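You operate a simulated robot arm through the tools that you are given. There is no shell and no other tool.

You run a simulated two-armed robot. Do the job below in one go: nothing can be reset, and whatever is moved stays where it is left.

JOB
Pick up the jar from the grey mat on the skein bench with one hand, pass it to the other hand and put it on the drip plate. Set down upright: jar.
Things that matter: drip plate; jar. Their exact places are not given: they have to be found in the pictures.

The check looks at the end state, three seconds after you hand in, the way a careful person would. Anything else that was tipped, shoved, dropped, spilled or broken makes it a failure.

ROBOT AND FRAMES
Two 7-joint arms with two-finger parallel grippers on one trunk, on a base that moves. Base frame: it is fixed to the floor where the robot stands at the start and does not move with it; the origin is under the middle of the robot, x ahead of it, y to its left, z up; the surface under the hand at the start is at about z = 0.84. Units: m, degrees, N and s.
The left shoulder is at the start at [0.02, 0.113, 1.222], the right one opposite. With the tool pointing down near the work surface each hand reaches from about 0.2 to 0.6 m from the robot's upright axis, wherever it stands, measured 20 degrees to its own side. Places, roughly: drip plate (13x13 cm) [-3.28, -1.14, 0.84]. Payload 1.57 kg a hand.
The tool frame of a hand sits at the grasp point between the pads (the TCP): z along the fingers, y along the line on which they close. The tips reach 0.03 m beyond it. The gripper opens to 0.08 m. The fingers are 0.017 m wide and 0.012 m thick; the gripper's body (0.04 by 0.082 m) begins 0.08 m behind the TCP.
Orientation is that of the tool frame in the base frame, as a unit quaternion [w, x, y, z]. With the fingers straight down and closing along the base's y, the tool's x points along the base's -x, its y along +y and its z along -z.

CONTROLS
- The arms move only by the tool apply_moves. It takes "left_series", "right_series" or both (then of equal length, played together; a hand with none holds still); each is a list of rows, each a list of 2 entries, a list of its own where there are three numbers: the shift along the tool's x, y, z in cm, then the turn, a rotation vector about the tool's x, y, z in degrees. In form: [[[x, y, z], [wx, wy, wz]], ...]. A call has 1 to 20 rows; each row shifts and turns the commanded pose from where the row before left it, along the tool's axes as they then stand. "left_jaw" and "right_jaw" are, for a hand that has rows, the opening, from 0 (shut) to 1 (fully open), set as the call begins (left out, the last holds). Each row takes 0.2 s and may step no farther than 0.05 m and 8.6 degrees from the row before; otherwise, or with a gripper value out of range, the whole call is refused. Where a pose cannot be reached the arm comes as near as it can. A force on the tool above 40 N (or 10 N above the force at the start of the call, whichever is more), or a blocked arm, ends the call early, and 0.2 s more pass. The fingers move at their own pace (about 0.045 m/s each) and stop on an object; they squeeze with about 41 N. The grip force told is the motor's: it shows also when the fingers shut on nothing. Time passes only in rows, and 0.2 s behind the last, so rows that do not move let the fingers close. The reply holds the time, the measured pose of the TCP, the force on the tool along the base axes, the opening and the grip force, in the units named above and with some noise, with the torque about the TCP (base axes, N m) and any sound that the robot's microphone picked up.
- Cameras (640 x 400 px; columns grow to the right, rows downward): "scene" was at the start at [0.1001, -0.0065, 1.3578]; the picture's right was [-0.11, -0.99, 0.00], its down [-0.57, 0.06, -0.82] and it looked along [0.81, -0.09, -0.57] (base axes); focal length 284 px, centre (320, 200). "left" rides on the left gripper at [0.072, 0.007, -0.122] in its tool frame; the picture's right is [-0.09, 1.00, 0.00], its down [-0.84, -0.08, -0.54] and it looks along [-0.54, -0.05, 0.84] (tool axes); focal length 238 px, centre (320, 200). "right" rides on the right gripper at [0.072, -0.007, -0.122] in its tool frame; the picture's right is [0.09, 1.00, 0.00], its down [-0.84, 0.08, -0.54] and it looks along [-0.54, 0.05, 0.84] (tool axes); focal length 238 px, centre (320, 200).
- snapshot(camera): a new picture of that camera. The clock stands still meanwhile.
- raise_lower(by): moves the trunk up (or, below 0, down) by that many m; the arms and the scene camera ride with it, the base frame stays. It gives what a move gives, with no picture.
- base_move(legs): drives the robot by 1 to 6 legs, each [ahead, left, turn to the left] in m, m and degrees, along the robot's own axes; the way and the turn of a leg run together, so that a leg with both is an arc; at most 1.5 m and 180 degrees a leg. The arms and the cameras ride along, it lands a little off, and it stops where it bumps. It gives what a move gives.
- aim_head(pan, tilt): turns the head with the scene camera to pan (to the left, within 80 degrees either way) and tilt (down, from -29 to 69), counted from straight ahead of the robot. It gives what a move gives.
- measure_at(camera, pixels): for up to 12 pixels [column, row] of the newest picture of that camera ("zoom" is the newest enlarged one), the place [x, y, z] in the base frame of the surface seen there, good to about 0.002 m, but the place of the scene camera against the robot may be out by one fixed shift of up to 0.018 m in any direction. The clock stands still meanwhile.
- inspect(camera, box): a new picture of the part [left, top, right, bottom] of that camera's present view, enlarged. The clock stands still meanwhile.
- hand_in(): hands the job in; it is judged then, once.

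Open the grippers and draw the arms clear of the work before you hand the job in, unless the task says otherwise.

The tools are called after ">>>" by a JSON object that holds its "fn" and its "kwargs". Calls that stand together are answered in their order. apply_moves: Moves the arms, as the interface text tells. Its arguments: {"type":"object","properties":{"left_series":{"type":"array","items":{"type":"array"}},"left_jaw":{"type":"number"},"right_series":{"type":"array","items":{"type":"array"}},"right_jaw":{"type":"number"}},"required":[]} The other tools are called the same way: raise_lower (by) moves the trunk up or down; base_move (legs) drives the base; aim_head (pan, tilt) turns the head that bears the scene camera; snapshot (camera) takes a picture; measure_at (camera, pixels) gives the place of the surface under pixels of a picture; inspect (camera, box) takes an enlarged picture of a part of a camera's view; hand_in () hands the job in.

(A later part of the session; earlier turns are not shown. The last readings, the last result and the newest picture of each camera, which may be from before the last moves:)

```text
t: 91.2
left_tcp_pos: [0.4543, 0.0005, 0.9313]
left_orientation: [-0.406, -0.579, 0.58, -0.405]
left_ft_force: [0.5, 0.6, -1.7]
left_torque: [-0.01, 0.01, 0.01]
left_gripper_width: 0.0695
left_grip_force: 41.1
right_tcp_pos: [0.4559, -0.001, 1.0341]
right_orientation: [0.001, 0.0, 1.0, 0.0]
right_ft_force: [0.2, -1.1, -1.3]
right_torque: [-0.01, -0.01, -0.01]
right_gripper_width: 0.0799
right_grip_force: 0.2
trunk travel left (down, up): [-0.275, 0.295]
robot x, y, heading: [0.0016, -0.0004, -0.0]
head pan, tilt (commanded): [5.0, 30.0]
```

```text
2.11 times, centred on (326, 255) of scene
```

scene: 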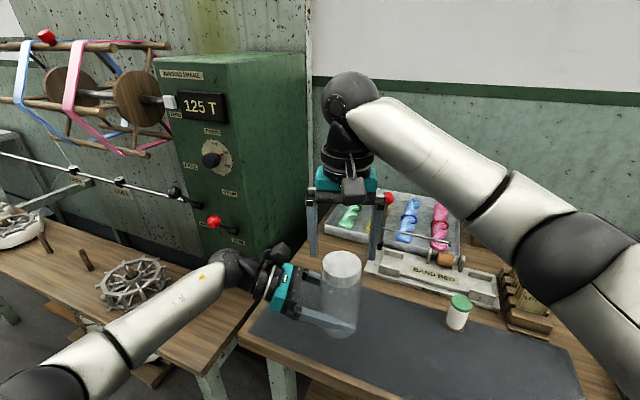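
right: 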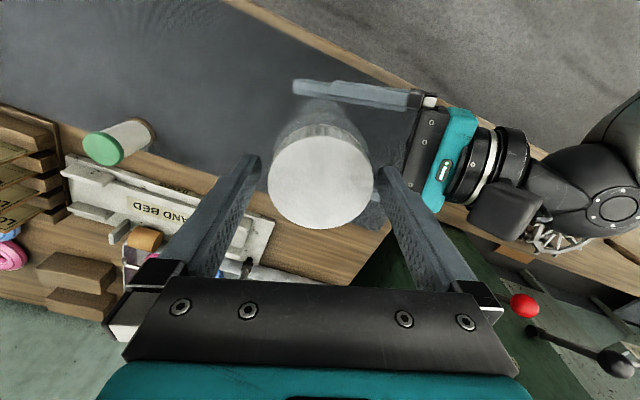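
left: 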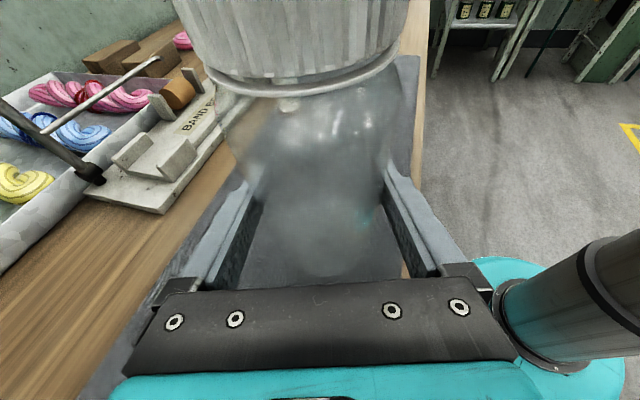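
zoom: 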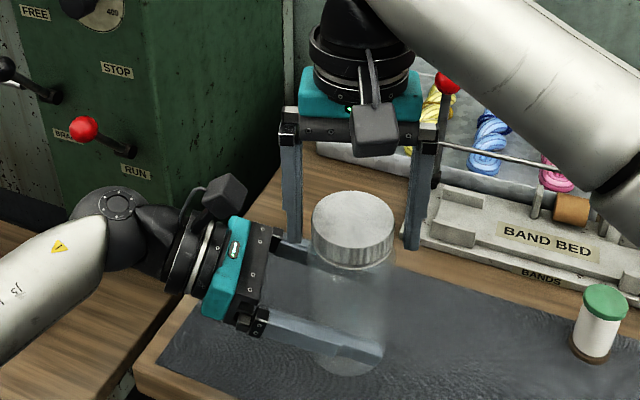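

The right fingers straddle the lid with small even gaps (lid edges at columns 268 and 373). I'll lower another 4.2 cm so the pads face the upper glass.

>>> {"fn": "apply_moves", "kwargs": {"right_series": [[[0, 0, 0.5], [0, 0, 0]], [[0, 0, 0.8], [0, 0, 0]], [[0, 0, 0.8], [0, 0, 0]], [[0, 0, 0.8], [0, 0, 0]], [[0, 0, 0.8], [0, 0, 0]], [[0, 0, 0.5], [0, 0, 0]], [[0, 0, 0], [0, 0, 0]]], "right_jaw": 1.0}}

>>> {"fn": "snapshot", "kwargs": {"camera": "right"}}

>>> {"fn": "inspect", "kwargs": {"camera": "scene", "box": [230, 160, 422, 350]}}

>>> {"fn": "snapshot", "kwargs": {"camera": "left"}}

```text
t: 92.8
left_tcp_pos: [0.4554, 0.0006, 0.9309]
left_orientation: [-0.406, -0.579, 0.58, -0.405]
left_ft_force: [0.1, 0.6, -0.5]
left_torque: [-0.02, 0.03, 0.02]
left_gripper_width: 0.0694
left_grip_force: 40.7
right_tcp_pos: [0.4553, -0.0, 0.9927]
right_orientation: [0.0, 0.0, 1.0, 0.001]
right_ft_force: [0.1, 0.2, -0.4]
right_torque: [-0.02, 0.0, 0.0]
right_gripper_width: 0.08
right_grip_force: 0.0
trunk travel left (down, up): [-0.275, 0.295]
robot x, y, heading: [0.0016, -0.0022, -0.0]
head pan, tilt (commanded): [5.0, 30.0]
```

```text
taken
```

right: 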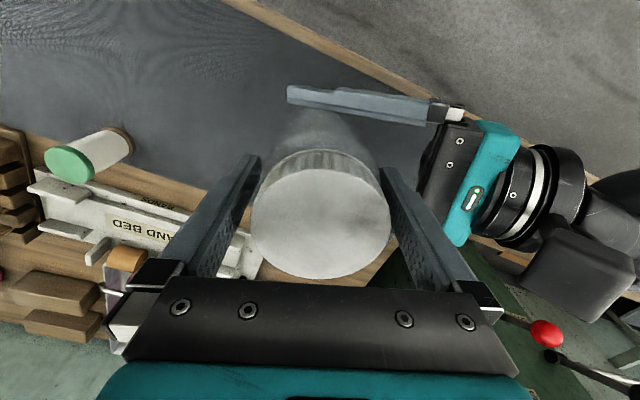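

```text
2.11 times, centred on (326, 255) of scene
```

zoom: 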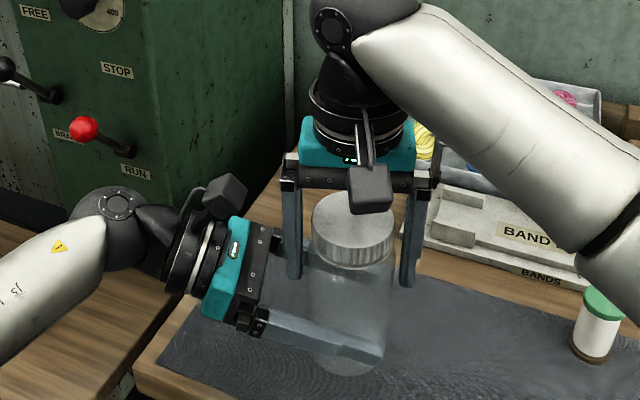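

```text
taken
```

left: 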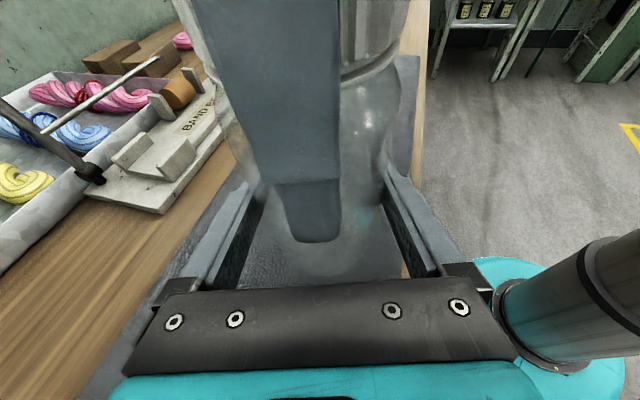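

The right fingers stand on both sides of the upper glass, clear of the left hand's fingers and palm. I'll close the right hand and hold still for the force to build; the left keeps holding.

>>> {"fn": "apply_moves", "kwargs": {"right_series": [[[0, 0, 0], [0, 0, 0]], [[0, 0, 0], [0, 0, 0]], [[0, 0, 0], [0, 0, 0]], [[0, 0, 0], [0, 0, 0]], [[0, 0, 0], [0, 0, 0]], [[0, 0, 0], [0, 0, 0]], [[0, 0, 0], [0, 0, 0]], [[0, 0, 0], [0, 0, 0]]], "right_jaw": 0.5}}

>>> {"fn": "snapshot", "kwargs": {"camera": "right"}}

```text
t: 94.7
left_tcp_pos: [0.456, -0.0002, 0.9311]
left_orientation: [-0.406, -0.579, 0.579, -0.406]
left_ft_force: [-0.3, -1.0, 0.7]
left_torque: [0.02, -0.04, 0.2]
left_gripper_width: 0.0694
left_grip_force: 40.7
right_tcp_pos: [0.4549, 0.0001, 0.9924]
right_orientation: [0.0, 0.001, 1.0, 0.0]
right_ft_force: [0.8, 1.0, -0.4]
right_torque: [0.06, 0.0, -0.23]
right_gripper_width: 0.0701
right_grip_force: 41.5
trunk travel left (down, up): [-0.275, 0.295]
robot x, y, heading: [0.0011, -0.0033, -0.2]
head pan, tilt (commanded): [5.0, 30.0]
```

```text
taken
```

right: 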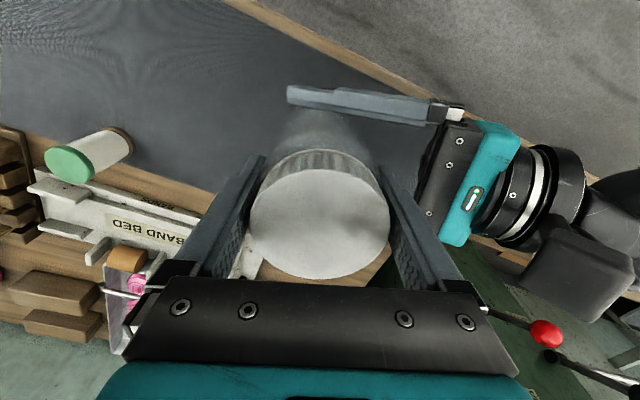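

The right hand holds with 41.5 N at opening 0.0701, and the left still has 40.7 N. I'll now open the left fingers in place and see whether the jar stays with the right hand.

>>> {"fn": "apply_moves", "kwargs": {"left_series": [[[0, 0, 0], [0, 0, 0]], [[0, 0, 0], [0, 0, 0]], [[0, 0, 0], [0, 0, 0]], [[0, 0, 0], [0, 0, 0]]], "left_jaw": 1.0}}

>>> {"fn": "snapshot", "kwargs": {"camera": "right"}}

>>> {"fn": "inspect", "kwargs": {"camera": "scene", "box": [230, 160, 422, 350]}}

>>> {"fn": "snapshot", "kwargs": {"camera": "left"}}

```text
t: 95.7
left_tcp_pos: [0.4558, 0.0005, 0.9314]
left_orientation: [-0.406, -0.579, 0.58, -0.405]
left_ft_force: [-0.7, 0.3, 0.4]
left_torque: [-0.02, 0.01, 0.04]
left_gripper_width: 0.0803
left_grip_force: 0.0
right_tcp_pos: [0.4552, 0.0013, 0.9931]
right_orientation: [0.0, 0.001, 1.0, 0.0]
right_ft_force: [0.1, 0.7, 0.7]
right_torque: [0.02, -0.04, -0.01]
right_gripper_width: 0.07
right_grip_force: 40.8
trunk travel left (down, up): [-0.275, 0.295]
robot x, y, heading: [0.0037, -0.002, -0.3]
head pan, tilt (commanded): [5.0, 30.0]
```

```text
taken
```

right: 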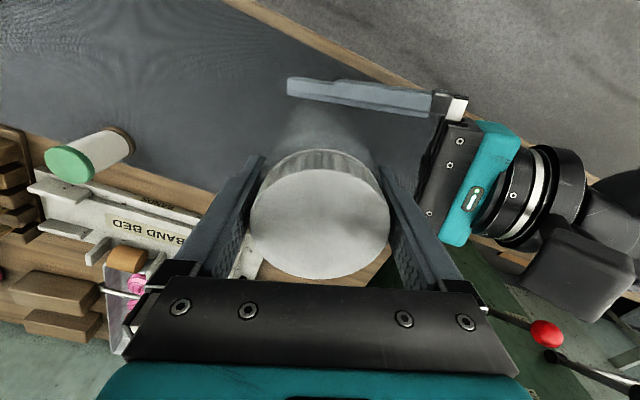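

```text
2.11 times, centred on (326, 255) of scene
```

zoom: 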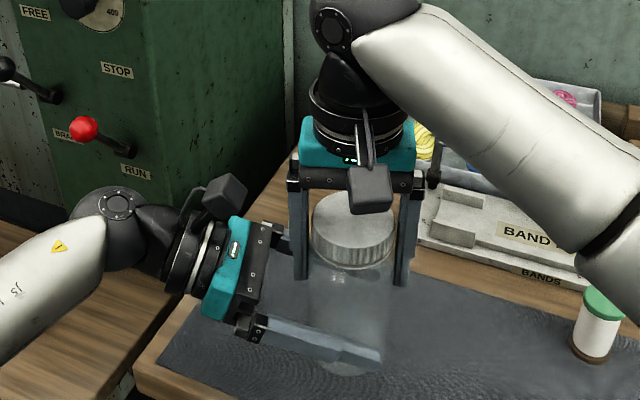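

```text
taken
```

left: 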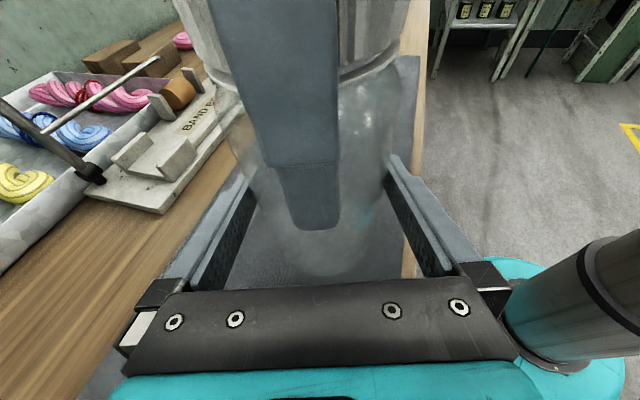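

The lid stays put in the right view, so the right hand now carries the jar alone. I'll withdraw the left hand straight back to the left by 14 cm, starting slowly.

>>> {"fn": "apply_moves", "kwargs": {"left_series": [[[-0.343, 0, -0.94], [0, 0, 0]], [[-0.343, 0, -0.94], [0, 0, 0]], [[-0.515, 0, -1.41], [0, 0, 0]], [[-0.686, 0, -1.88], [0, 0, 0]], [[-0.686, 0, -1.88], [0, 0, 0]], [[-0.686, 0, -1.88], [0, 0, 0]], [[-0.686, 0, -1.88], [0, 0, 0]], [[-0.858, 0, -2.35], [0, 0, 0]], [[0, 0, 0], [0, 0, 0]]]}}

>>> {"fn": "snapshot", "kwargs": {"camera": "left"}}

>>> {"fn": "snapshot", "kwargs": {"camera": "scene"}}

>>> {"fn": "snapshot", "kwargs": {"camera": "right"}}

```text
t: 97.7
left_tcp_pos: [0.4552, 0.1412, 0.9311]
left_orientation: [-0.406, -0.579, 0.58, -0.405]
left_ft_force: [-0.9, -0.2, -0.4]
left_torque: [-0.02, 0.01, 0.0]
left_gripper_width: 0.0802
left_grip_force: 0.0
right_tcp_pos: [0.4553, -0.001, 0.9927]
right_orientation: [0.001, 0.001, 1.0, 0.0]
right_ft_force: [0.7, -0.1, -0.6]
right_torque: [0.02, 0.0, 0.01]
right_gripper_width: 0.07
right_grip_force: 41.1
trunk travel left (down, up): [-0.275, 0.295]
robot x, y, heading: [-0.0006, -0.0032, -0.1]
head pan, tilt (commanded): [5.0, 30.0]
```

```text
taken
```

left: 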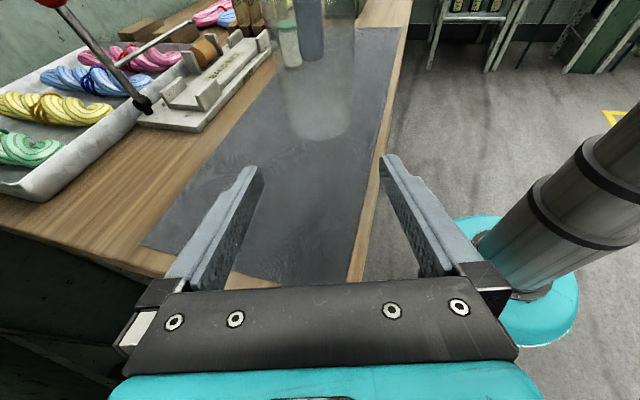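

```text
taken
```

scene: 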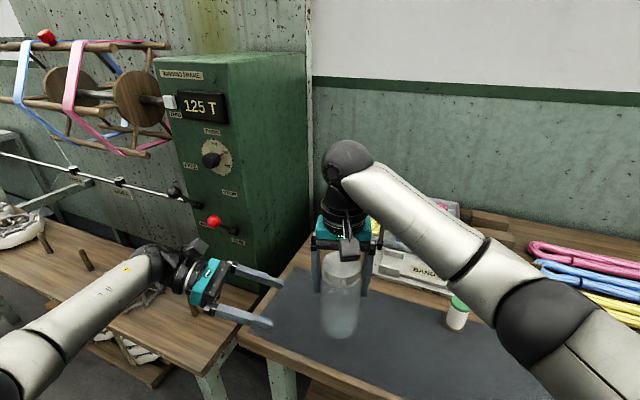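

```text
taken
```

right: 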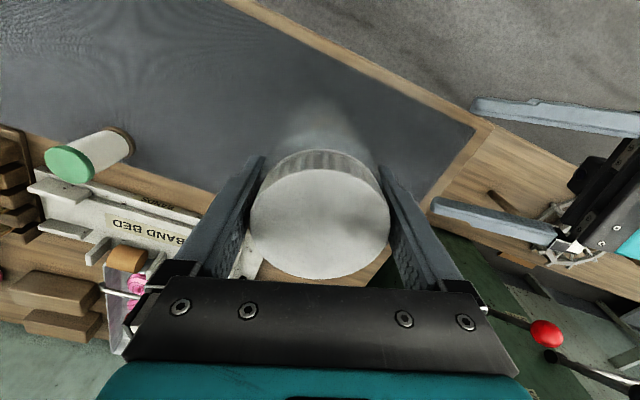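

The left hand is clear and the right hand holds the jar. I'll raise the right hand 10 cm gradually and lift the left hand 22 cm at the same time, pulling it back a little.

>>> {"fn": "apply_moves", "kwargs": {"right_series": [[[0, 0, -0.3], [0, 0, 0]], [[0, 0, -0.6], [0, 0, 0]], [[0, 0, -1.0], [0, 0, 0]], [[0, 0, -1.2], [0, 0, 0]], [[0, 0, -1.2], [0, 0, 0]], [[0, 0, -1.2], [0, 0, 0]], [[0, 0, -1.2], [0, 0, 0]], [[0, 0, -1.2], [0, 0, 0]], [[0, 0, -1.0], [0, 0, 0]], [[0, 0, -0.7], [0, 0, 0]], [[0, 0, -0.4], [0, 0, 0]], [[0, 0, 0], [0, 0, 0]]], "left_series": [[[1.88, 0, -0.686], [0, 0, 0]], [[1.88, 0, -0.686], [0, 0, 0]], [[1.88, 0, -0.686], [0, 0, 0]], [[1.88, 0, -0.686], [0, 0, 0]], [[1.88, 0, -0.686], [0, 0, 0]], [[1.88, 0, -0.686], [0, 0, 0]], [[1.88, 0.5, -0.686], [0, 0, 0]], [[1.88, 1.0, -0.686], [0, 0, 0]], [[1.88, 1.5, -0.686], [0, 0, 0]], [[1.88, 2.0, -0.686], [0, 0, 0]], [[1.88, 2.0, -0.686], [0, 0, 0]], [[0, 2.0, 0], [0, 0, 0]]]}}

>>> {"fn": "snapshot", "kwargs": {"camera": "right"}}

>>> {"fn": "snapshot", "kwargs": {"camera": "scene"}}

```text
t: 100.2
left_tcp_pos: [0.3657, 0.1427, 1.1521]
left_orientation: [-0.406, -0.579, 0.58, -0.405]
left_ft_force: [0.3, 0.1, 0.2]
left_torque: [-0.03, 0.03, -0.04]
left_gripper_width: 0.08
left_grip_force: 0.0
right_tcp_pos: [0.4555, -0.0001, 1.0924]
right_orientation: [0.0, 0.001, 1.0, -0.001]
right_ft_force: [0.2, 0.2, -1.2]
right_torque: [-0.04, -0.02, 0.0]
right_gripper_width: 0.0703
right_grip_force: 40.5
trunk travel left (down, up): [-0.275, 0.295]
robot x, y, heading: [-0.0004, 0.0012, -0.2]
head pan, tilt (commanded): [5.0, 30.0]
```

```text
taken
```

right: 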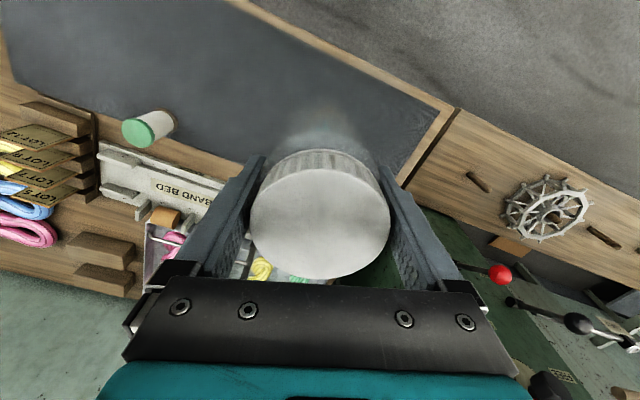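

```text
taken
```

scene: 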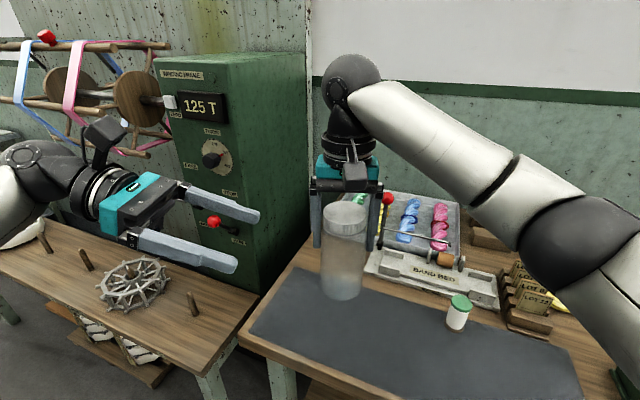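

The jar rides steadily (its lid ellipse is unchanged in the right view). I'll move the left hand 10 cm further left and fold it back to point straight down so it stays compact for driving.

>>> {"fn": "apply_moves", "kwargs": {"left_series": [[[-1.143, 0, -3.13], [0, 0, 0]], [[-1.143, 0, -3.13], [0, 0, 0]], [[-1.143, 0, -3.13], [0, 0, 0]], [[0, 0, 0], [0, -7.8, 0]], [[0, 0, 0], [0, -7.8, 0]], [[0, 0, 0], [0, -7.8, 0]], [[0, 0, 0], [0, -7.8, 0]], [[0, 0, 0], [0, -7.8, 0]], [[0, 0, 0], [0, -7.8, 0]], [[0, 0, 0], [0, -7.8, 0]], [[0, 0, 0], [0, -7.8, 0]], [[0, 0, 0], [0, -7.6, 0]], [[0, 0, 0], [0, 0, 8.2]], [[0, 0, 0], [0, 0, 8.2]], [[0, 0, 0], [0, 0, 8.2]], [[0, 0, 0], [0, 0, 8.2]], [[0, 0, 0], [0, 0, 8.2]], [[0, 0, 0], [0, 0, 8.2]], [[0, 0, 0], [0, 0, 8.2]], [[0, 0, 0], [0, 0, 8.2]]]}}

>>> {"fn": "apply_moves", "kwargs": {"left_series": [[[0, 0, 0], [0, 0, 8.2]], [[0, 0, 0], [0, 0, 8.2]], [[0, 0, 0], [0, 0, 8.0]], [[0, 0, 0], [0, 0, 0]]]}}

>>> {"fn": "snapshot", "kwargs": {"camera": "scene"}}

```text
t: 104.5
left_tcp_pos: [0.3658, 0.2411, 1.1522]
left_orientation: [0.0, -0.21, 0.978, 0.0]
left_ft_force: [-0.2, -0.3, -0.2]
left_torque: [0.0, -0.01, 0.03]
left_gripper_width: 0.0795
left_grip_force: 0.0
right_tcp_pos: [0.4546, -0.0007, 1.0938]
right_orientation: [0.0, 0.001, 1.0, 0.0]
right_ft_force: [-0.2, 0.8, -0.6]
right_torque: [0.01, -0.03, -0.01]
right_gripper_width: 0.07
right_grip_force: 41.3
trunk travel left (down, up): [-0.275, 0.295]
robot x, y, heading: [-0.0021, 0.0004, 0.0]
head pan, tilt (commanded): [5.0, 30.0]
```

```text
t: 105.5
left_tcp_pos: [0.3655, 0.2422, 1.1522]
left_orientation: [0.0, 0.002, 1.0, 0.0]
left_ft_force: [0.1, -0.3, -0.2]
left_torque: [-0.03, 0.02, 0.01]
left_gripper_width: 0.0801
left_grip_force: 0.1
right_tcp_pos: [0.455, 0.0, 1.0929]
right_orientation: [0.0, 0.0, 1.0, 0.0]
right_ft_force: [0.5, 0.0, 0.2]
right_torque: [-0.02, 0.02, 0.01]
right_gripper_width: 0.07
right_grip_force: 41.0
trunk travel left (down, up): [-0.275, 0.295]
robot x, y, heading: [0.0018, -0.0032, -0.3]
head pan, tilt (commanded): [5.0, 30.0]
```

```text
taken
```

scene: 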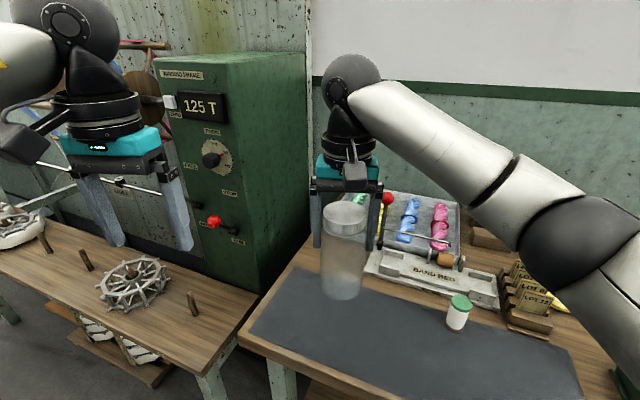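

Both hands are arranged. I'll start with a short 0.15 m drive back and check that the jar stays put in the right hand.

>>> {"fn": "base_move", "kwargs": {"legs": [[-0.15, 0, 0]]}}

>>> {"fn": "snapshot", "kwargs": {"camera": "right"}}

```text
t: 106.8
left_tcp_pos: [0.2178, 0.2425, 1.1524]
left_orientation: [0.001, 0.001, 1.0, -0.001]
left_ft_force: [-0.3, -0.5, 1.5]
left_torque: [-0.01, -0.02, -0.01]
left_gripper_width: 0.08
left_grip_force: 0.0
right_tcp_pos: [0.306, -0.0016, 1.0934]
right_orientation: [-0.001, 0.002, 1.0, 0.0]
right_ft_force: [-0.4, -0.5, -0.2]
right_torque: [-0.01, -0.04, -0.01]
right_gripper_width: 0.0697
right_grip_force: 41.0
trunk travel left (down, up): [-0.275, 0.295]
robot x, y, heading: [-0.1439, -0.0018, -0.4]
head pan, tilt (commanded): [5.0, 30.0]
```

```text
taken
```

right: 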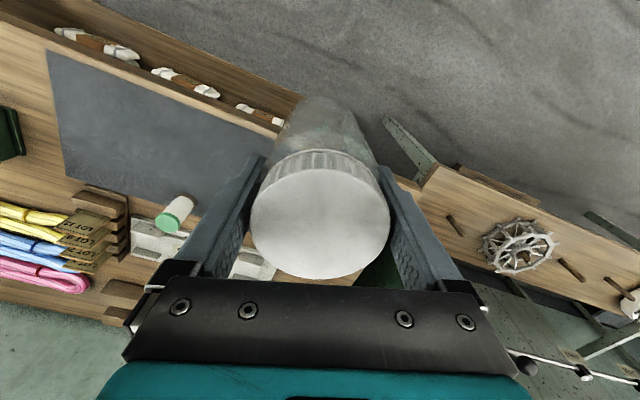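

The jar sits unchanged in the right hand (lid ellipse still centred at (320,220)). I'll back up 0.36 m more and turn 90° right, then check again.

>>> {"fn": "base_move", "kwargs": {"legs": [[-0.36, 0, 0], [0, 0, -45], [0, 0, -45]]}}

>>> {"fn": "snapshot", "kwargs": {"camera": "right"}}

```text
t: 113.2
left_tcp_pos: [-0.2584, -0.3625, 1.1524]
left_orientation: [-0.001, 0.704, 0.71, 0.001]
left_ft_force: [0.2, 0.2, -0.3]
left_torque: [0.01, 0.0, -0.04]
left_gripper_width: 0.0801
left_grip_force: 0.1
right_tcp_pos: [-0.5028, -0.4537, 1.0932]
right_orientation: [0.0, 0.705, 0.709, -0.001]
right_ft_force: [-0.1, 0.6, -1.1]
right_torque: [0.02, -0.02, 0.0]
right_gripper_width: 0.0696
right_grip_force: 41.1
trunk travel left (down, up): [-0.275, 0.295]
robot x, y, heading: [-0.5063, -0.004, -89.6]
head pan, tilt (commanded): [5.0, 30.0]
```

```text
taken
```

right: 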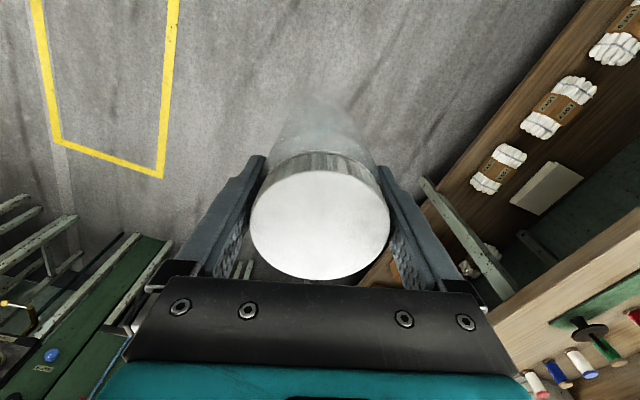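

The jar is steady. I'll strafe right 2.4 m along the known clear way and turn to face the sample bench.

>>> {"fn": "base_move", "kwargs": {"legs": [[0, -1.2, 0], [0, -1.2, 0], [0, 0, -19]]}}

>>> {"fn": "snapshot", "kwargs": {"camera": "right"}}

>>> {"fn": "aim_head", "kwargs": {"pan": 0, "tilt": 32}}

>>> {"fn": "snapshot", "kwargs": {"camera": "scene"}}

```text
t: 126.0
left_tcp_pos: [-2.78, -0.4544, 1.1518]
left_orientation: [0.0, 0.809, 0.588, 0.0]
left_ft_force: [0.1, 0.6, -0.2]
left_torque: [0.0, 0.01, -0.01]
left_gripper_width: 0.0798
left_grip_force: 0.1
right_tcp_pos: [-3.0388, -0.4663, 1.0941]
right_orientation: [0.001, 0.809, 0.588, 0.0]
right_ft_force: [0.3, 0.2, -0.2]
right_torque: [-0.02, -0.04, -0.02]
right_gripper_width: 0.0687
right_grip_force: 41.6
trunk travel left (down, up): [-0.275, 0.295]
robot x, y, heading: [-2.8995, -0.0348, -108.3]
head pan, tilt (commanded): [5.0, 30.0]
```

```text
taken
```

right: 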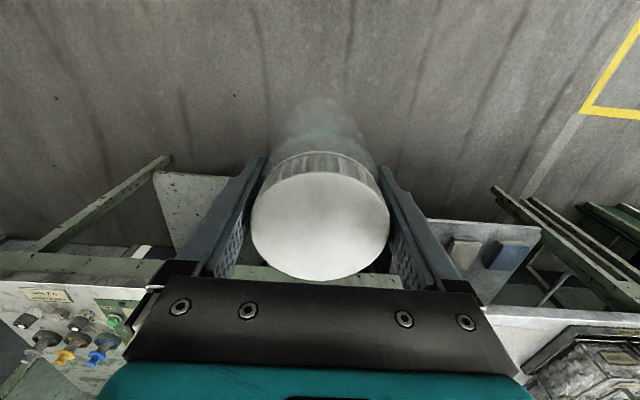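

```text
t: 126.7
left_tcp_pos: [-2.78, -0.456, 1.1512]
left_orientation: [0.0, 0.809, 0.588, 0.001]
left_ft_force: [-0.1, -0.2, 1.1]
left_torque: [-0.01, -0.02, -0.03]
left_gripper_width: 0.0799
left_grip_force: 0.1
right_tcp_pos: [-3.0382, -0.4657, 1.0929]
right_orientation: [0.0, 0.809, 0.587, 0.0]
right_ft_force: [0.7, 0.0, -1.6]
right_torque: [0.03, 0.01, 0.01]
right_gripper_width: 0.0689
right_grip_force: 40.9
trunk travel left (down, up): [-0.275, 0.295]
robot x, y, heading: [-2.9024, -0.0293, -108.2]
head pan, tilt (commanded): [0.0, 32.0]
```

```text
taken
```

scene: 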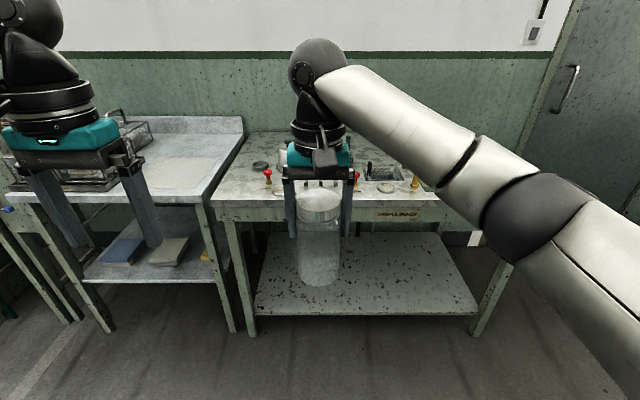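

The jar is still in hand at the sample bench, but the right opening has crept from 0.0700 to 0.0688. I'll measure the lid against the hand to see if it has slipped.

>>> {"fn": "measure_at", "kwargs": {"camera": "right", "pixels": [[255, 220], [385, 220], [320, 173], [320, 275], [320, 220], [280, 260], [360, 260], [320, 160]]}}

>>> {"fn": "inspect", "kwargs": {"camera": "right", "box": [200, 90, 440, 290]}}

>>> {"fn": "inspect", "kwargs": {"camera": "scene", "box": [250, 130, 390, 300]}}

```text
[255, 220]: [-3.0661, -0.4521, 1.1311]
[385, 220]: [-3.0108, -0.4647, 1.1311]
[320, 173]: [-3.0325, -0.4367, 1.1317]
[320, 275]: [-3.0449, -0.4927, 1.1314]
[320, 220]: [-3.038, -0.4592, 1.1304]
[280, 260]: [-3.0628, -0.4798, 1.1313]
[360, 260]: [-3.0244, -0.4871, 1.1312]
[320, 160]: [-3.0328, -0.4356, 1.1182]
```

```text
2.00 times, centred on (320, 190) of right
```

zoom: 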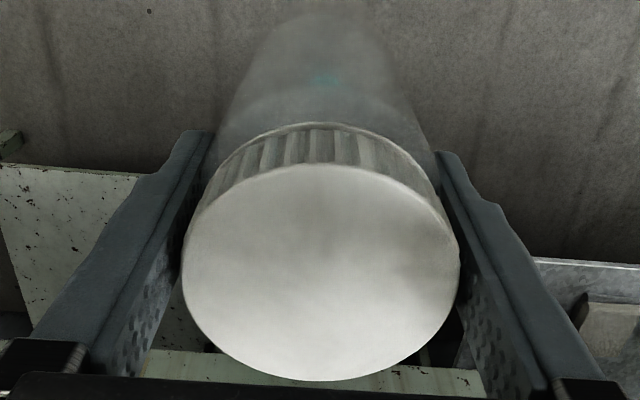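

```text
2.35 times, centred on (320, 215) of scene
```

zoom: 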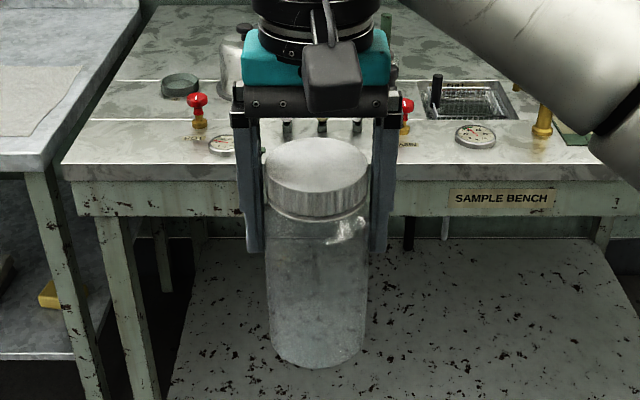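

The lid top is 0.038 above the grasp point, as before, and level, so nothing has slipped. The plate lies about 1.15 m straight ahead; I'll drive 0.4 m ahead and 0.1 m left, still short of the table, and look with the head and left camera.

>>> {"fn": "base_move", "kwargs": {"legs": [[0.4, 0.1, -0.3]]}}

>>> {"fn": "aim_head", "kwargs": {"pan": 0, "tilt": 45}}

>>> {"fn": "snapshot", "kwargs": {"camera": "scene"}}

>>> {"fn": "snapshot", "kwargs": {"camera": "left"}}

>>> {"fn": "snapshot", "kwargs": {"camera": "right"}}

```text
t: 129.2
left_tcp_pos: [-2.8134, -0.8697, 1.1513]
left_orientation: [0.0, 0.81, 0.586, -0.001]
left_ft_force: [-0.5, -0.4, 0.9]
left_torque: [-0.02, 0.0, 0.0]
left_gripper_width: 0.0799
left_grip_force: 0.0
right_tcp_pos: [-3.0708, -0.8787, 1.0937]
right_orientation: [-0.001, 0.81, 0.586, 0.001]
right_ft_force: [0.7, -0.4, -1.2]
right_torque: [0.0, -0.03, 0.02]
right_gripper_width: 0.0688
right_grip_force: 41.2
trunk travel left (down, up): [-0.275, 0.295]
robot x, y, heading: [-2.9359, -0.4475, -108.4]
head pan, tilt (commanded): [0.0, 32.0]
```

```text
t: 130.0
left_tcp_pos: [-2.8139, -0.8692, 1.1523]
left_orientation: [-0.001, 0.81, 0.586, 0.0]
left_ft_force: [0.8, -0.6, -0.3]
left_torque: [0.02, -0.01, 0.01]
left_gripper_width: 0.0798
left_grip_force: 0.1
right_tcp_pos: [-3.0713, -0.8779, 1.0933]
right_orientation: [0.0, 0.81, 0.586, -0.001]
right_ft_force: [-0.3, 0.8, -0.7]
right_torque: [0.01, -0.02, 0.03]
right_gripper_width: 0.0688
right_grip_force: 41.2
trunk travel left (down, up): [-0.275, 0.295]
robot x, y, heading: [-2.9314, -0.4479, -108.5]
head pan, tilt (commanded): [0.0, 45.0]
```

```text
taken
```

scene: 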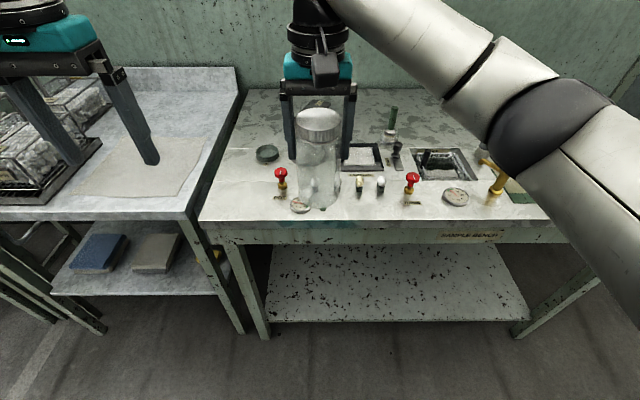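

```text
taken
```

left: 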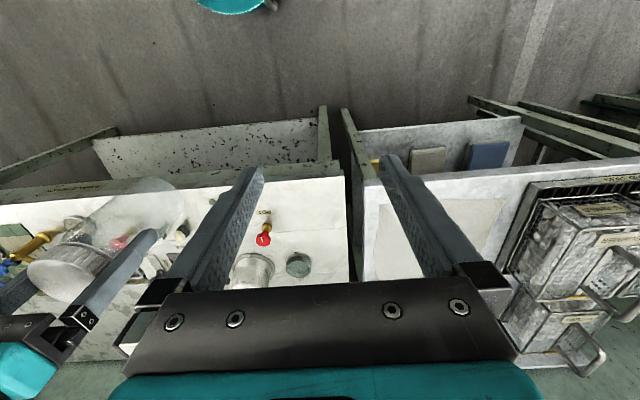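

```text
taken
```

right: 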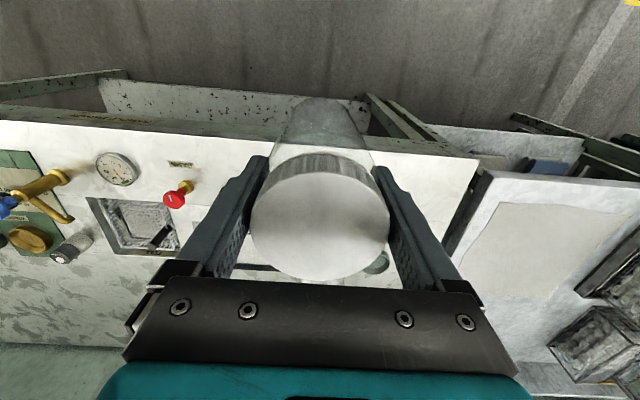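

The plate is at about (362,157), partly hidden by the jar; lamps at (361,185),(380,183), a black knob post at (397,155) and the bell behind the jar are near it. I'll enlarge that area and measure heights of these neighbours and the bath handles on the left.

>>> {"fn": "inspect", "kwargs": {"camera": "scene", "box": [240, 95, 440, 220]}}

>>> {"fn": "measure_at", "kwargs": {"camera": "scene", "pixels": [[381, 151], [381, 165], [365, 157], [350, 168], [393, 108], [397, 142], [361, 180], [380, 178], [412, 176], [281, 172], [320, 234], [60, 100]]}}

>>> {"fn": "measure_at", "kwargs": {"camera": "left", "pixels": [[262, 238], [250, 270], [299, 262], [600, 210], [622, 290], [580, 310], [540, 230], [600, 350]]}}

```text
3.20 times, centred on (340, 158) of scene
```

zoom: 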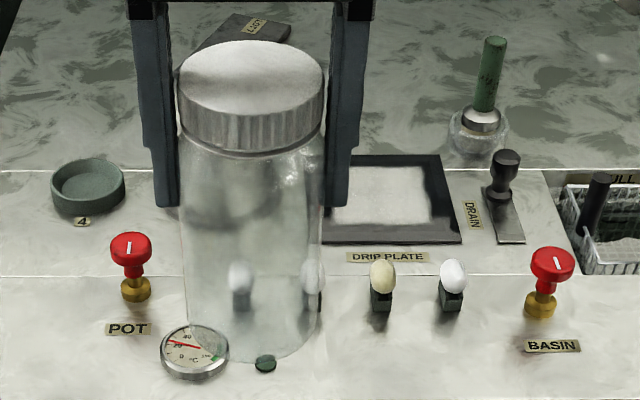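

```text
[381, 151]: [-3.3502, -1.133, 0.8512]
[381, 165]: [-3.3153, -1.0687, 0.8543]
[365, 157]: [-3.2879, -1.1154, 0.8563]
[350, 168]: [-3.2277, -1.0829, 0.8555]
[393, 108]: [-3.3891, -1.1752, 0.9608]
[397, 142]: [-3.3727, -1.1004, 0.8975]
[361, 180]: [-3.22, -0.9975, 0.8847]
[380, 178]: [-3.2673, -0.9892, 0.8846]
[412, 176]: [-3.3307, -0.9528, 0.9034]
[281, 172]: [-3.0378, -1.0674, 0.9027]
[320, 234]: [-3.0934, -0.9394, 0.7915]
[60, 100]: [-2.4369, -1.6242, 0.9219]
```

```text
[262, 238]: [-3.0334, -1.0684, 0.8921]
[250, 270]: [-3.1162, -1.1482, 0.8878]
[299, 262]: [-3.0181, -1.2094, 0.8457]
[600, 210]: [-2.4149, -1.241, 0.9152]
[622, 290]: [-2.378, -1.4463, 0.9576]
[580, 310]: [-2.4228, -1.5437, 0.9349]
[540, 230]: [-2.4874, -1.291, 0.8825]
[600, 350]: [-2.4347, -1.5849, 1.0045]
```

The label "DRIP PLATE" at (385,257) confirms the plate. I'll measure its visible corners in the enlarged view.

>>> {"fn": "measure_at", "kwargs": {"camera": "zoom", "pixels": [[440, 157], [458, 240], [325, 240], [350, 157], [395, 200], [428, 222], [422, 170], [455, 200], [336, 220], [385, 257], [505, 160], [490, 90]]}}

>>> {"fn": "inspect", "kwargs": {"camera": "left", "box": [0, 160, 240, 310]}}

```text
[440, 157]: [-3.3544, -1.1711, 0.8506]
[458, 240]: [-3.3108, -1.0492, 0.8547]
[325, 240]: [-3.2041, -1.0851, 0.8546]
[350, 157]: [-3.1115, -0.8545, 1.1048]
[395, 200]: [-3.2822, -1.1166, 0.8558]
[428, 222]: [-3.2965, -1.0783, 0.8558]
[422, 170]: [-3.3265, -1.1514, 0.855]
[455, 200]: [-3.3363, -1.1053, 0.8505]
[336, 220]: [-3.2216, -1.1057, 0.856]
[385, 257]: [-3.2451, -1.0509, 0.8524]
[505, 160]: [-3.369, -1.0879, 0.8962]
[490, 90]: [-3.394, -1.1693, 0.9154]
```

```text
2.67 times, centred on (120, 235) of left
```

zoom: 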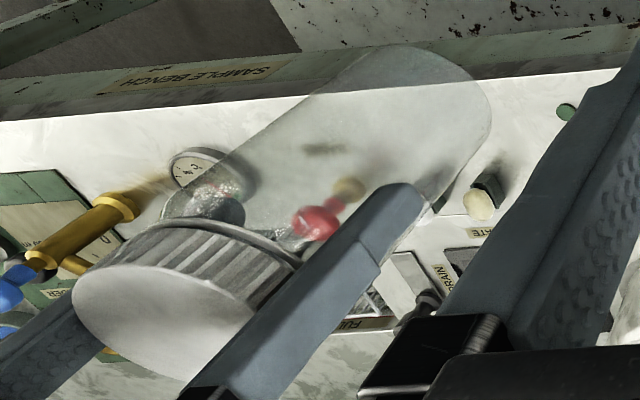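

Using the visible corners the plate centre is about (-3.271,-1.130), i.e. 0.754 m ahead and 0.106 m to the right of the robot; its top is at z≈0.845. The bell stands left of it, so before driving closer I'll move the jar 10.6 cm to the right and lift and draw back the left hand.

>>> {"fn": "apply_moves", "kwargs": {"right_series": [[[0, -0.4, 0], [0, 0, 0]], [[0, -0.8, 0], [0, 0, 0]], [[0, -1.2, 0], [0, 0, 0]], [[0, -1.4, 0], [0, 0, 0]], [[0, -1.4, 0], [0, 0, 0]], [[0, -1.4, 0], [0, 0, 0]], [[0, -1.4, 0], [0, 0, 0]], [[0, -1.2, 0], [0, 0, 0]], [[0, -0.8, 0], [0, 0, 0]], [[0, -0.6, 0], [0, 0, 0]], [[0, 0, 0], [0, 0, 0]]], "left_series": [[[0.4, 0, -0.8], [0, 0, 0]], [[0.6, 0, -0.8], [0, 0, 0]], [[0.6, 0, -0.8], [0, 0, 0]], [[0.6, 0, -0.8], [0, 0, 0]], [[0.6, 0, -0.8], [0, 0, 0]], [[0.6, 0, -0.8], [0, 0, 0]], [[0.6, 0, -0.8], [0, 0, 0]], [[0.6, 0, -0.8], [0, 0, 0]], [[0.6, 0, -0.8], [0, 0, 0]], [[0.6, 0, -0.8], [0, 0, 0]], [[0, 0, 0], [0, 0, 0]]]}}

>>> {"fn": "snapshot", "kwargs": {"camera": "scene"}}

>>> {"fn": "snapshot", "kwargs": {"camera": "right"}}

```text
t: 132.4
left_tcp_pos: [-2.7952, -0.8145, 1.2318]
left_orientation: [-0.001, 0.81, 0.586, 0.001]
left_ft_force: [-0.4, -0.7, -0.1]
left_torque: [0.03, 0.0, -0.01]
left_gripper_width: 0.0801
left_grip_force: 0.1
right_tcp_pos: [-3.1725, -0.8446, 1.0924]
right_orientation: [0.0, 0.81, 0.586, 0.0]
right_ft_force: [0.2, 0.0, -0.6]
right_torque: [0.02, 0.01, -0.02]
right_gripper_width: 0.0687
right_grip_force: 40.8
trunk travel left (down, up): [-0.275, 0.295]
robot x, y, heading: [-2.9332, -0.4443, -108.0]
head pan, tilt (commanded): [0.0, 45.0]
```

```text
taken
```

scene: 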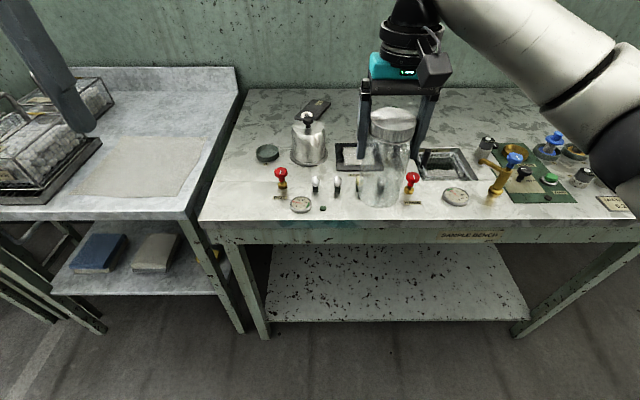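

```text
taken
```

right: 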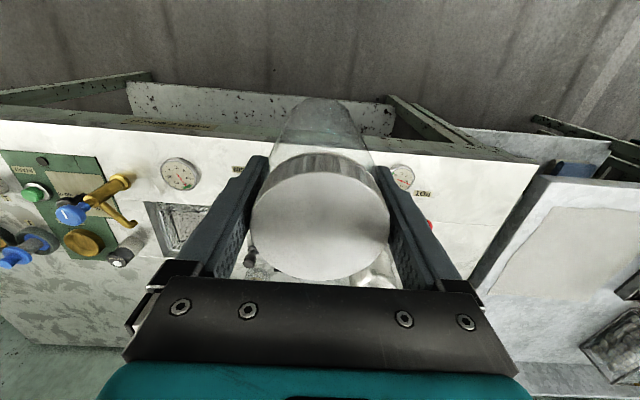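

Now the bell at (308,140) and the plate's left part at (350,157) are visible. I'll enlarge and measure the plate's left corners and the bell's height.

>>> {"fn": "inspect", "kwargs": {"camera": "scene", "box": [280, 95, 440, 220]}}

>>> {"fn": "measure_at", "kwargs": {"camera": "scene", "pixels": [[307, 116], [308, 130], [326, 150], [292, 150], [308, 165], [337, 145], [337, 170], [350, 157], [410, 176], [415, 165], [337, 182], [315, 183]]}}

```text
3.20 times, centred on (360, 158) of scene
```

zoom: 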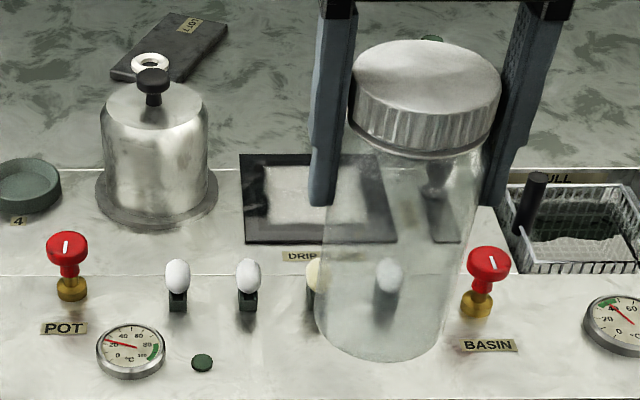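

```text
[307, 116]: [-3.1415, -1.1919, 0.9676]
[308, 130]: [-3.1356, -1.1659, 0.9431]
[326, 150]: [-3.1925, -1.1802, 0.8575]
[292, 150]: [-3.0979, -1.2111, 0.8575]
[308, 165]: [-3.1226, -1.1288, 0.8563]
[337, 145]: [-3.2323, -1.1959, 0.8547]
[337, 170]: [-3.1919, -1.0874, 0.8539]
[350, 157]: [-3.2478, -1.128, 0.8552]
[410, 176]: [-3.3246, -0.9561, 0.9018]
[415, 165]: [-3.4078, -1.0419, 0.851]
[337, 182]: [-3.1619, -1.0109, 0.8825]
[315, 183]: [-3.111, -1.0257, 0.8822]
```

The bell's knob tops out at about z 0.957 and it stands 0.14 m left of the plate's centre, so the hand will fit. I'll measure the plate's left corners in the enlargement.

>>> {"fn": "measure_at", "kwargs": {"camera": "zoom", "pixels": [[243, 157], [247, 241], [300, 158], [300, 241], [262, 215], [300, 200], [265, 168], [250, 200], [395, 241], [455, 241]]}}

```text
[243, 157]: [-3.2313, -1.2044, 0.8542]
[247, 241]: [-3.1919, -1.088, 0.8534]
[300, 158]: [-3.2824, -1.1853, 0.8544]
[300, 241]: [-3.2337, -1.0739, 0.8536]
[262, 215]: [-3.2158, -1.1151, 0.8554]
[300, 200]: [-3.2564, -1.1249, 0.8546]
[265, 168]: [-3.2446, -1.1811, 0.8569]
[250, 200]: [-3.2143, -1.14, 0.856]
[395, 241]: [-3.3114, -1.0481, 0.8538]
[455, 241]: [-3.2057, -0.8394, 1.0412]
```

The plate centre from its four corners is about (-3.273,-1.127), top near z 0.844. I'll drive 0.2 m straight ahead so the plate comes within reach; the jar's base at 0.98 passes well above the lamps and valves.

>>> {"fn": "base_move", "kwargs": {"legs": [[0.2, 0, 0]]}}

>>> {"fn": "snapshot", "kwargs": {"camera": "right"}}

>>> {"fn": "snapshot", "kwargs": {"camera": "scene"}}

```text
t: 134.0
left_tcp_pos: [-2.858, -1.0044, 1.2326]
left_orientation: [-0.001, 0.81, 0.586, 0.001]
left_ft_force: [0.4, -0.2, 0.0]
left_torque: [-0.01, 0.03, 0.0]
left_gripper_width: 0.0802
left_grip_force: 0.0
right_tcp_pos: [-3.2339, -1.037, 1.0932]
right_orientation: [0.0, 0.81, 0.586, 0.001]
right_ft_force: [-0.7, -0.9, -0.8]
right_torque: [-0.02, -0.03, 0.01]
right_gripper_width: 0.0689
right_grip_force: 41.5
trunk travel left (down, up): [-0.275, 0.295]
robot x, y, heading: [-2.9922, -0.6353, -108.1]
head pan, tilt (commanded): [0.0, 45.0]
```

```text
taken
```

right: 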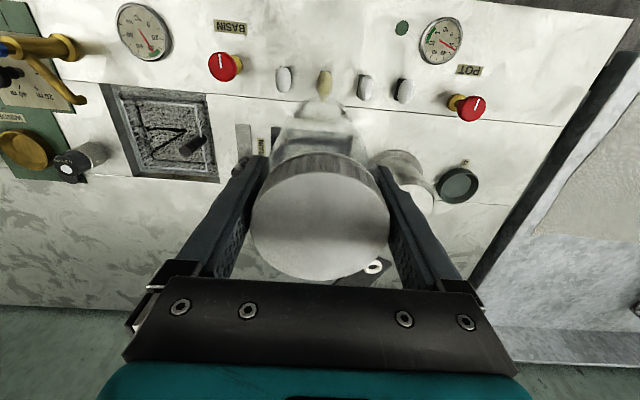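

```text
taken
```

scene: 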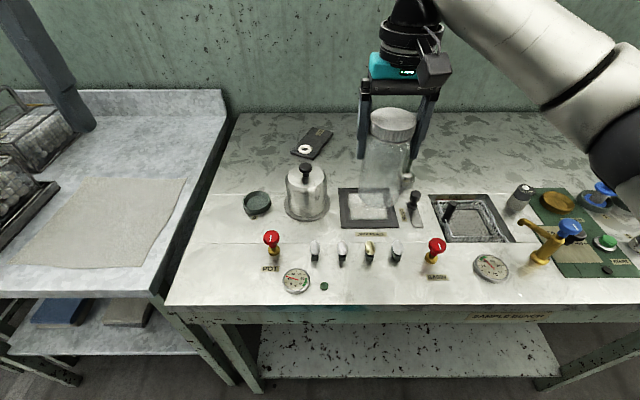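

The plate is now fully visible in the scene at (368,208). I'll enlarge it and re-measure its four corners from here before moving over it.

>>> {"fn": "inspect", "kwargs": {"camera": "scene", "box": [300, 160, 444, 250]}}

```text
4.44 times, centred on (372, 205) of scene
```

zoom: 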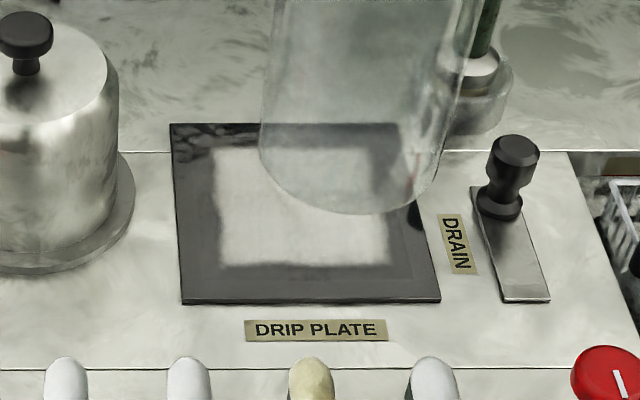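

>>> {"fn": "measure_at", "kwargs": {"camera": "zoom", "pixels": [[173, 127], [186, 300], [437, 298], [240, 127], [225, 155], [222, 262], [385, 262], [300, 240], [430, 240], [178, 200], [310, 298], [300, 310]]}}

>>> {"fn": "inspect", "kwargs": {"camera": "right", "box": [220, 60, 420, 185]}}

```text
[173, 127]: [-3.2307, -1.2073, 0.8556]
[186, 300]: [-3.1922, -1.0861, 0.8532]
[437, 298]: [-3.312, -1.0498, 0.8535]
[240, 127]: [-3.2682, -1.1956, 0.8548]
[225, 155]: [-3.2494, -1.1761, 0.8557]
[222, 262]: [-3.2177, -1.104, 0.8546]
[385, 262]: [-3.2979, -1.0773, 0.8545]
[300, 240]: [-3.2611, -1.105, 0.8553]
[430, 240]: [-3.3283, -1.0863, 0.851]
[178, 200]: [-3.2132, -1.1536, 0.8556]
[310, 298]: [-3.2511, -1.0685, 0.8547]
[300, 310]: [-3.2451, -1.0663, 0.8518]
```

```text
3.20 times, centred on (320, 122) of right
```

zoom: 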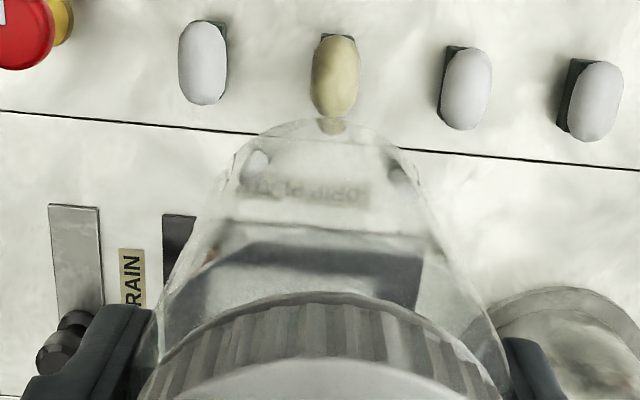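

The right wrist camera shows the plate's near-right corner at zoom (165,217). I'll measure it to cross-check against the scene value (-3.312,-1.050).

>>> {"fn": "measure_at", "kwargs": {"camera": "zoom", "pixels": [[164, 217], [180, 216], [172, 225], [166, 260], [100, 210], [50, 207], [130, 250], [337, 45], [150, 200]]}}

>>> {"fn": "measure_at", "kwargs": {"camera": "scene", "pixels": [[370, 243], [407, 225], [424, 226]]}}

```text
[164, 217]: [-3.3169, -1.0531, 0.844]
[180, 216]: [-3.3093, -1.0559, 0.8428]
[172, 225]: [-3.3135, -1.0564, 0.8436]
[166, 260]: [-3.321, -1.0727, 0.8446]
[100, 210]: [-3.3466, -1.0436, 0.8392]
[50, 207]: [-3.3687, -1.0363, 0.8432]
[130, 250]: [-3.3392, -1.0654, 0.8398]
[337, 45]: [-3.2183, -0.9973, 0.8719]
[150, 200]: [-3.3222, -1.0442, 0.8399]
```

```text
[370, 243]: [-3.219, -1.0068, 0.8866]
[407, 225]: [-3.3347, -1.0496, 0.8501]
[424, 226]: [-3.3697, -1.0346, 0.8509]
```

Wrist measurement gives the corner at (-3.3165,-1.0525,0.844), so I take the plate's centre as (-3.2745,-1.131) and its top as 0.844. I'll move the jar 10.2 cm forward and 0.9 cm right at the present height.

>>> {"fn": "apply_moves", "kwargs": {"right_series": [[[-0.4, -0.05, 0], [0, 0, 0]], [[-0.8, -0.08, 0], [0, 0, 0]], [[-1.2, -0.1, 0], [0, 0, 0]], [[-1.4, -0.12, 0], [0, 0, 0]], [[-1.4, -0.12, 0], [0, 0, 0]], [[-1.4, -0.12, 0], [0, 0, 0]], [[-1.4, -0.12, 0], [0, 0, 0]], [[-1.0, -0.1, 0], [0, 0, 0]], [[-0.7, -0.09, 0], [0, 0, 0]], [[-0.5, 0, 0], [0, 0, 0]], [[0, 0, 0], [0, 0, 0]]]}}

>>> {"fn": "snapshot", "kwargs": {"camera": "right"}}

>>> {"fn": "snapshot", "kwargs": {"camera": "scene"}}

```text
t: 136.4
left_tcp_pos: [-2.8573, -1.0026, 1.2327]
left_orientation: [0.0, 0.81, 0.587, 0.0]
left_ft_force: [0.0, -0.1, -0.4]
left_torque: [0.0, 0.0, 0.0]
left_gripper_width: 0.0801
left_grip_force: 0.1
right_tcp_pos: [-3.2744, -1.1311, 1.0931]
right_orientation: [0.0, 0.81, 0.586, 0.001]
right_ft_force: [0.6, 0.1, -0.5]
right_torque: [0.02, 0.01, 0.0]
right_gripper_width: 0.0689
right_grip_force: 41.3
trunk travel left (down, up): [-0.275, 0.295]
robot x, y, heading: [-2.9933, -0.6376, -108.5]
head pan, tilt (commanded): [0.0, 45.0]
```

```text
taken
```

right: 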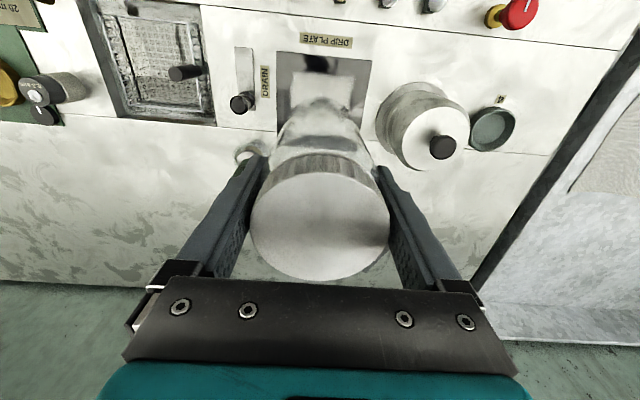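

```text
taken
```

scene: 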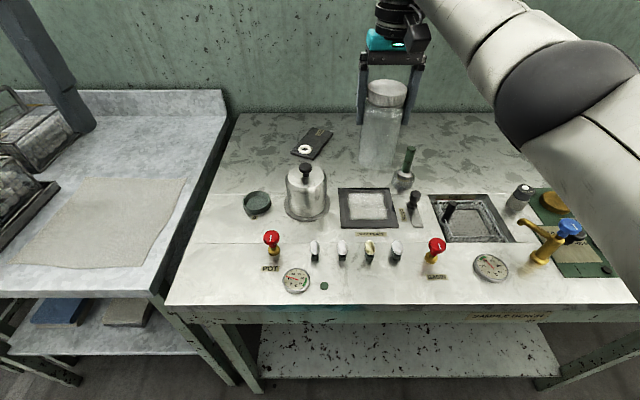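

The hand reached (-3.2744,-1.1311). The right camera now shows the plate's near corners at about (278,54) and (371,62); I'll enlarge and measure them to fix its centre with this camera.

>>> {"fn": "inspect", "kwargs": {"camera": "right", "box": [240, 30, 410, 160]}}

```text
3.08 times, centred on (325, 95) of right
```

zoom: 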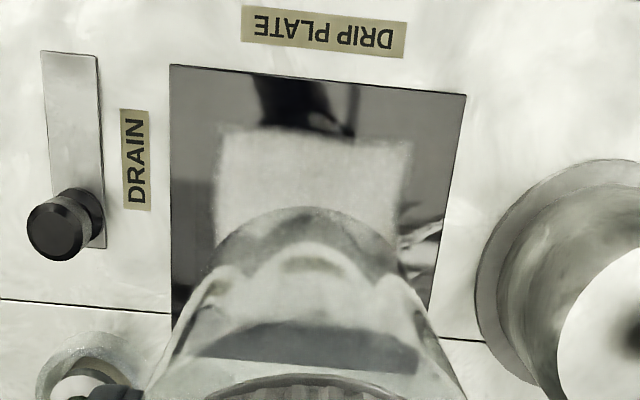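

The plate's near corners are at zoom (172,68) and (463,97). I'll measure those and points along its sides.

>>> {"fn": "measure_at", "kwargs": {"camera": "zoom", "pixels": [[174, 70], [461, 99], [174, 200], [440, 230], [173, 280], [432, 290], [320, 84], [225, 140], [405, 150], [220, 240], [310, 180], [400, 235]]}}

```text
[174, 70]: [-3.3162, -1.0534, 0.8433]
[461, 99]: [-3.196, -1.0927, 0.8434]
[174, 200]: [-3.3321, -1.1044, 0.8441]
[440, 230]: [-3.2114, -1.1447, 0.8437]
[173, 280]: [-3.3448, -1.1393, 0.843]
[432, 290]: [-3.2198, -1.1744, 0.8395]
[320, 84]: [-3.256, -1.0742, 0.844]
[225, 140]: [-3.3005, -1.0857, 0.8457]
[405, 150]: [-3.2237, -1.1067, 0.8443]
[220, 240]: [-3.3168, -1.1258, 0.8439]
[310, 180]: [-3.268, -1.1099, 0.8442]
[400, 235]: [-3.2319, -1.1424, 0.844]
```

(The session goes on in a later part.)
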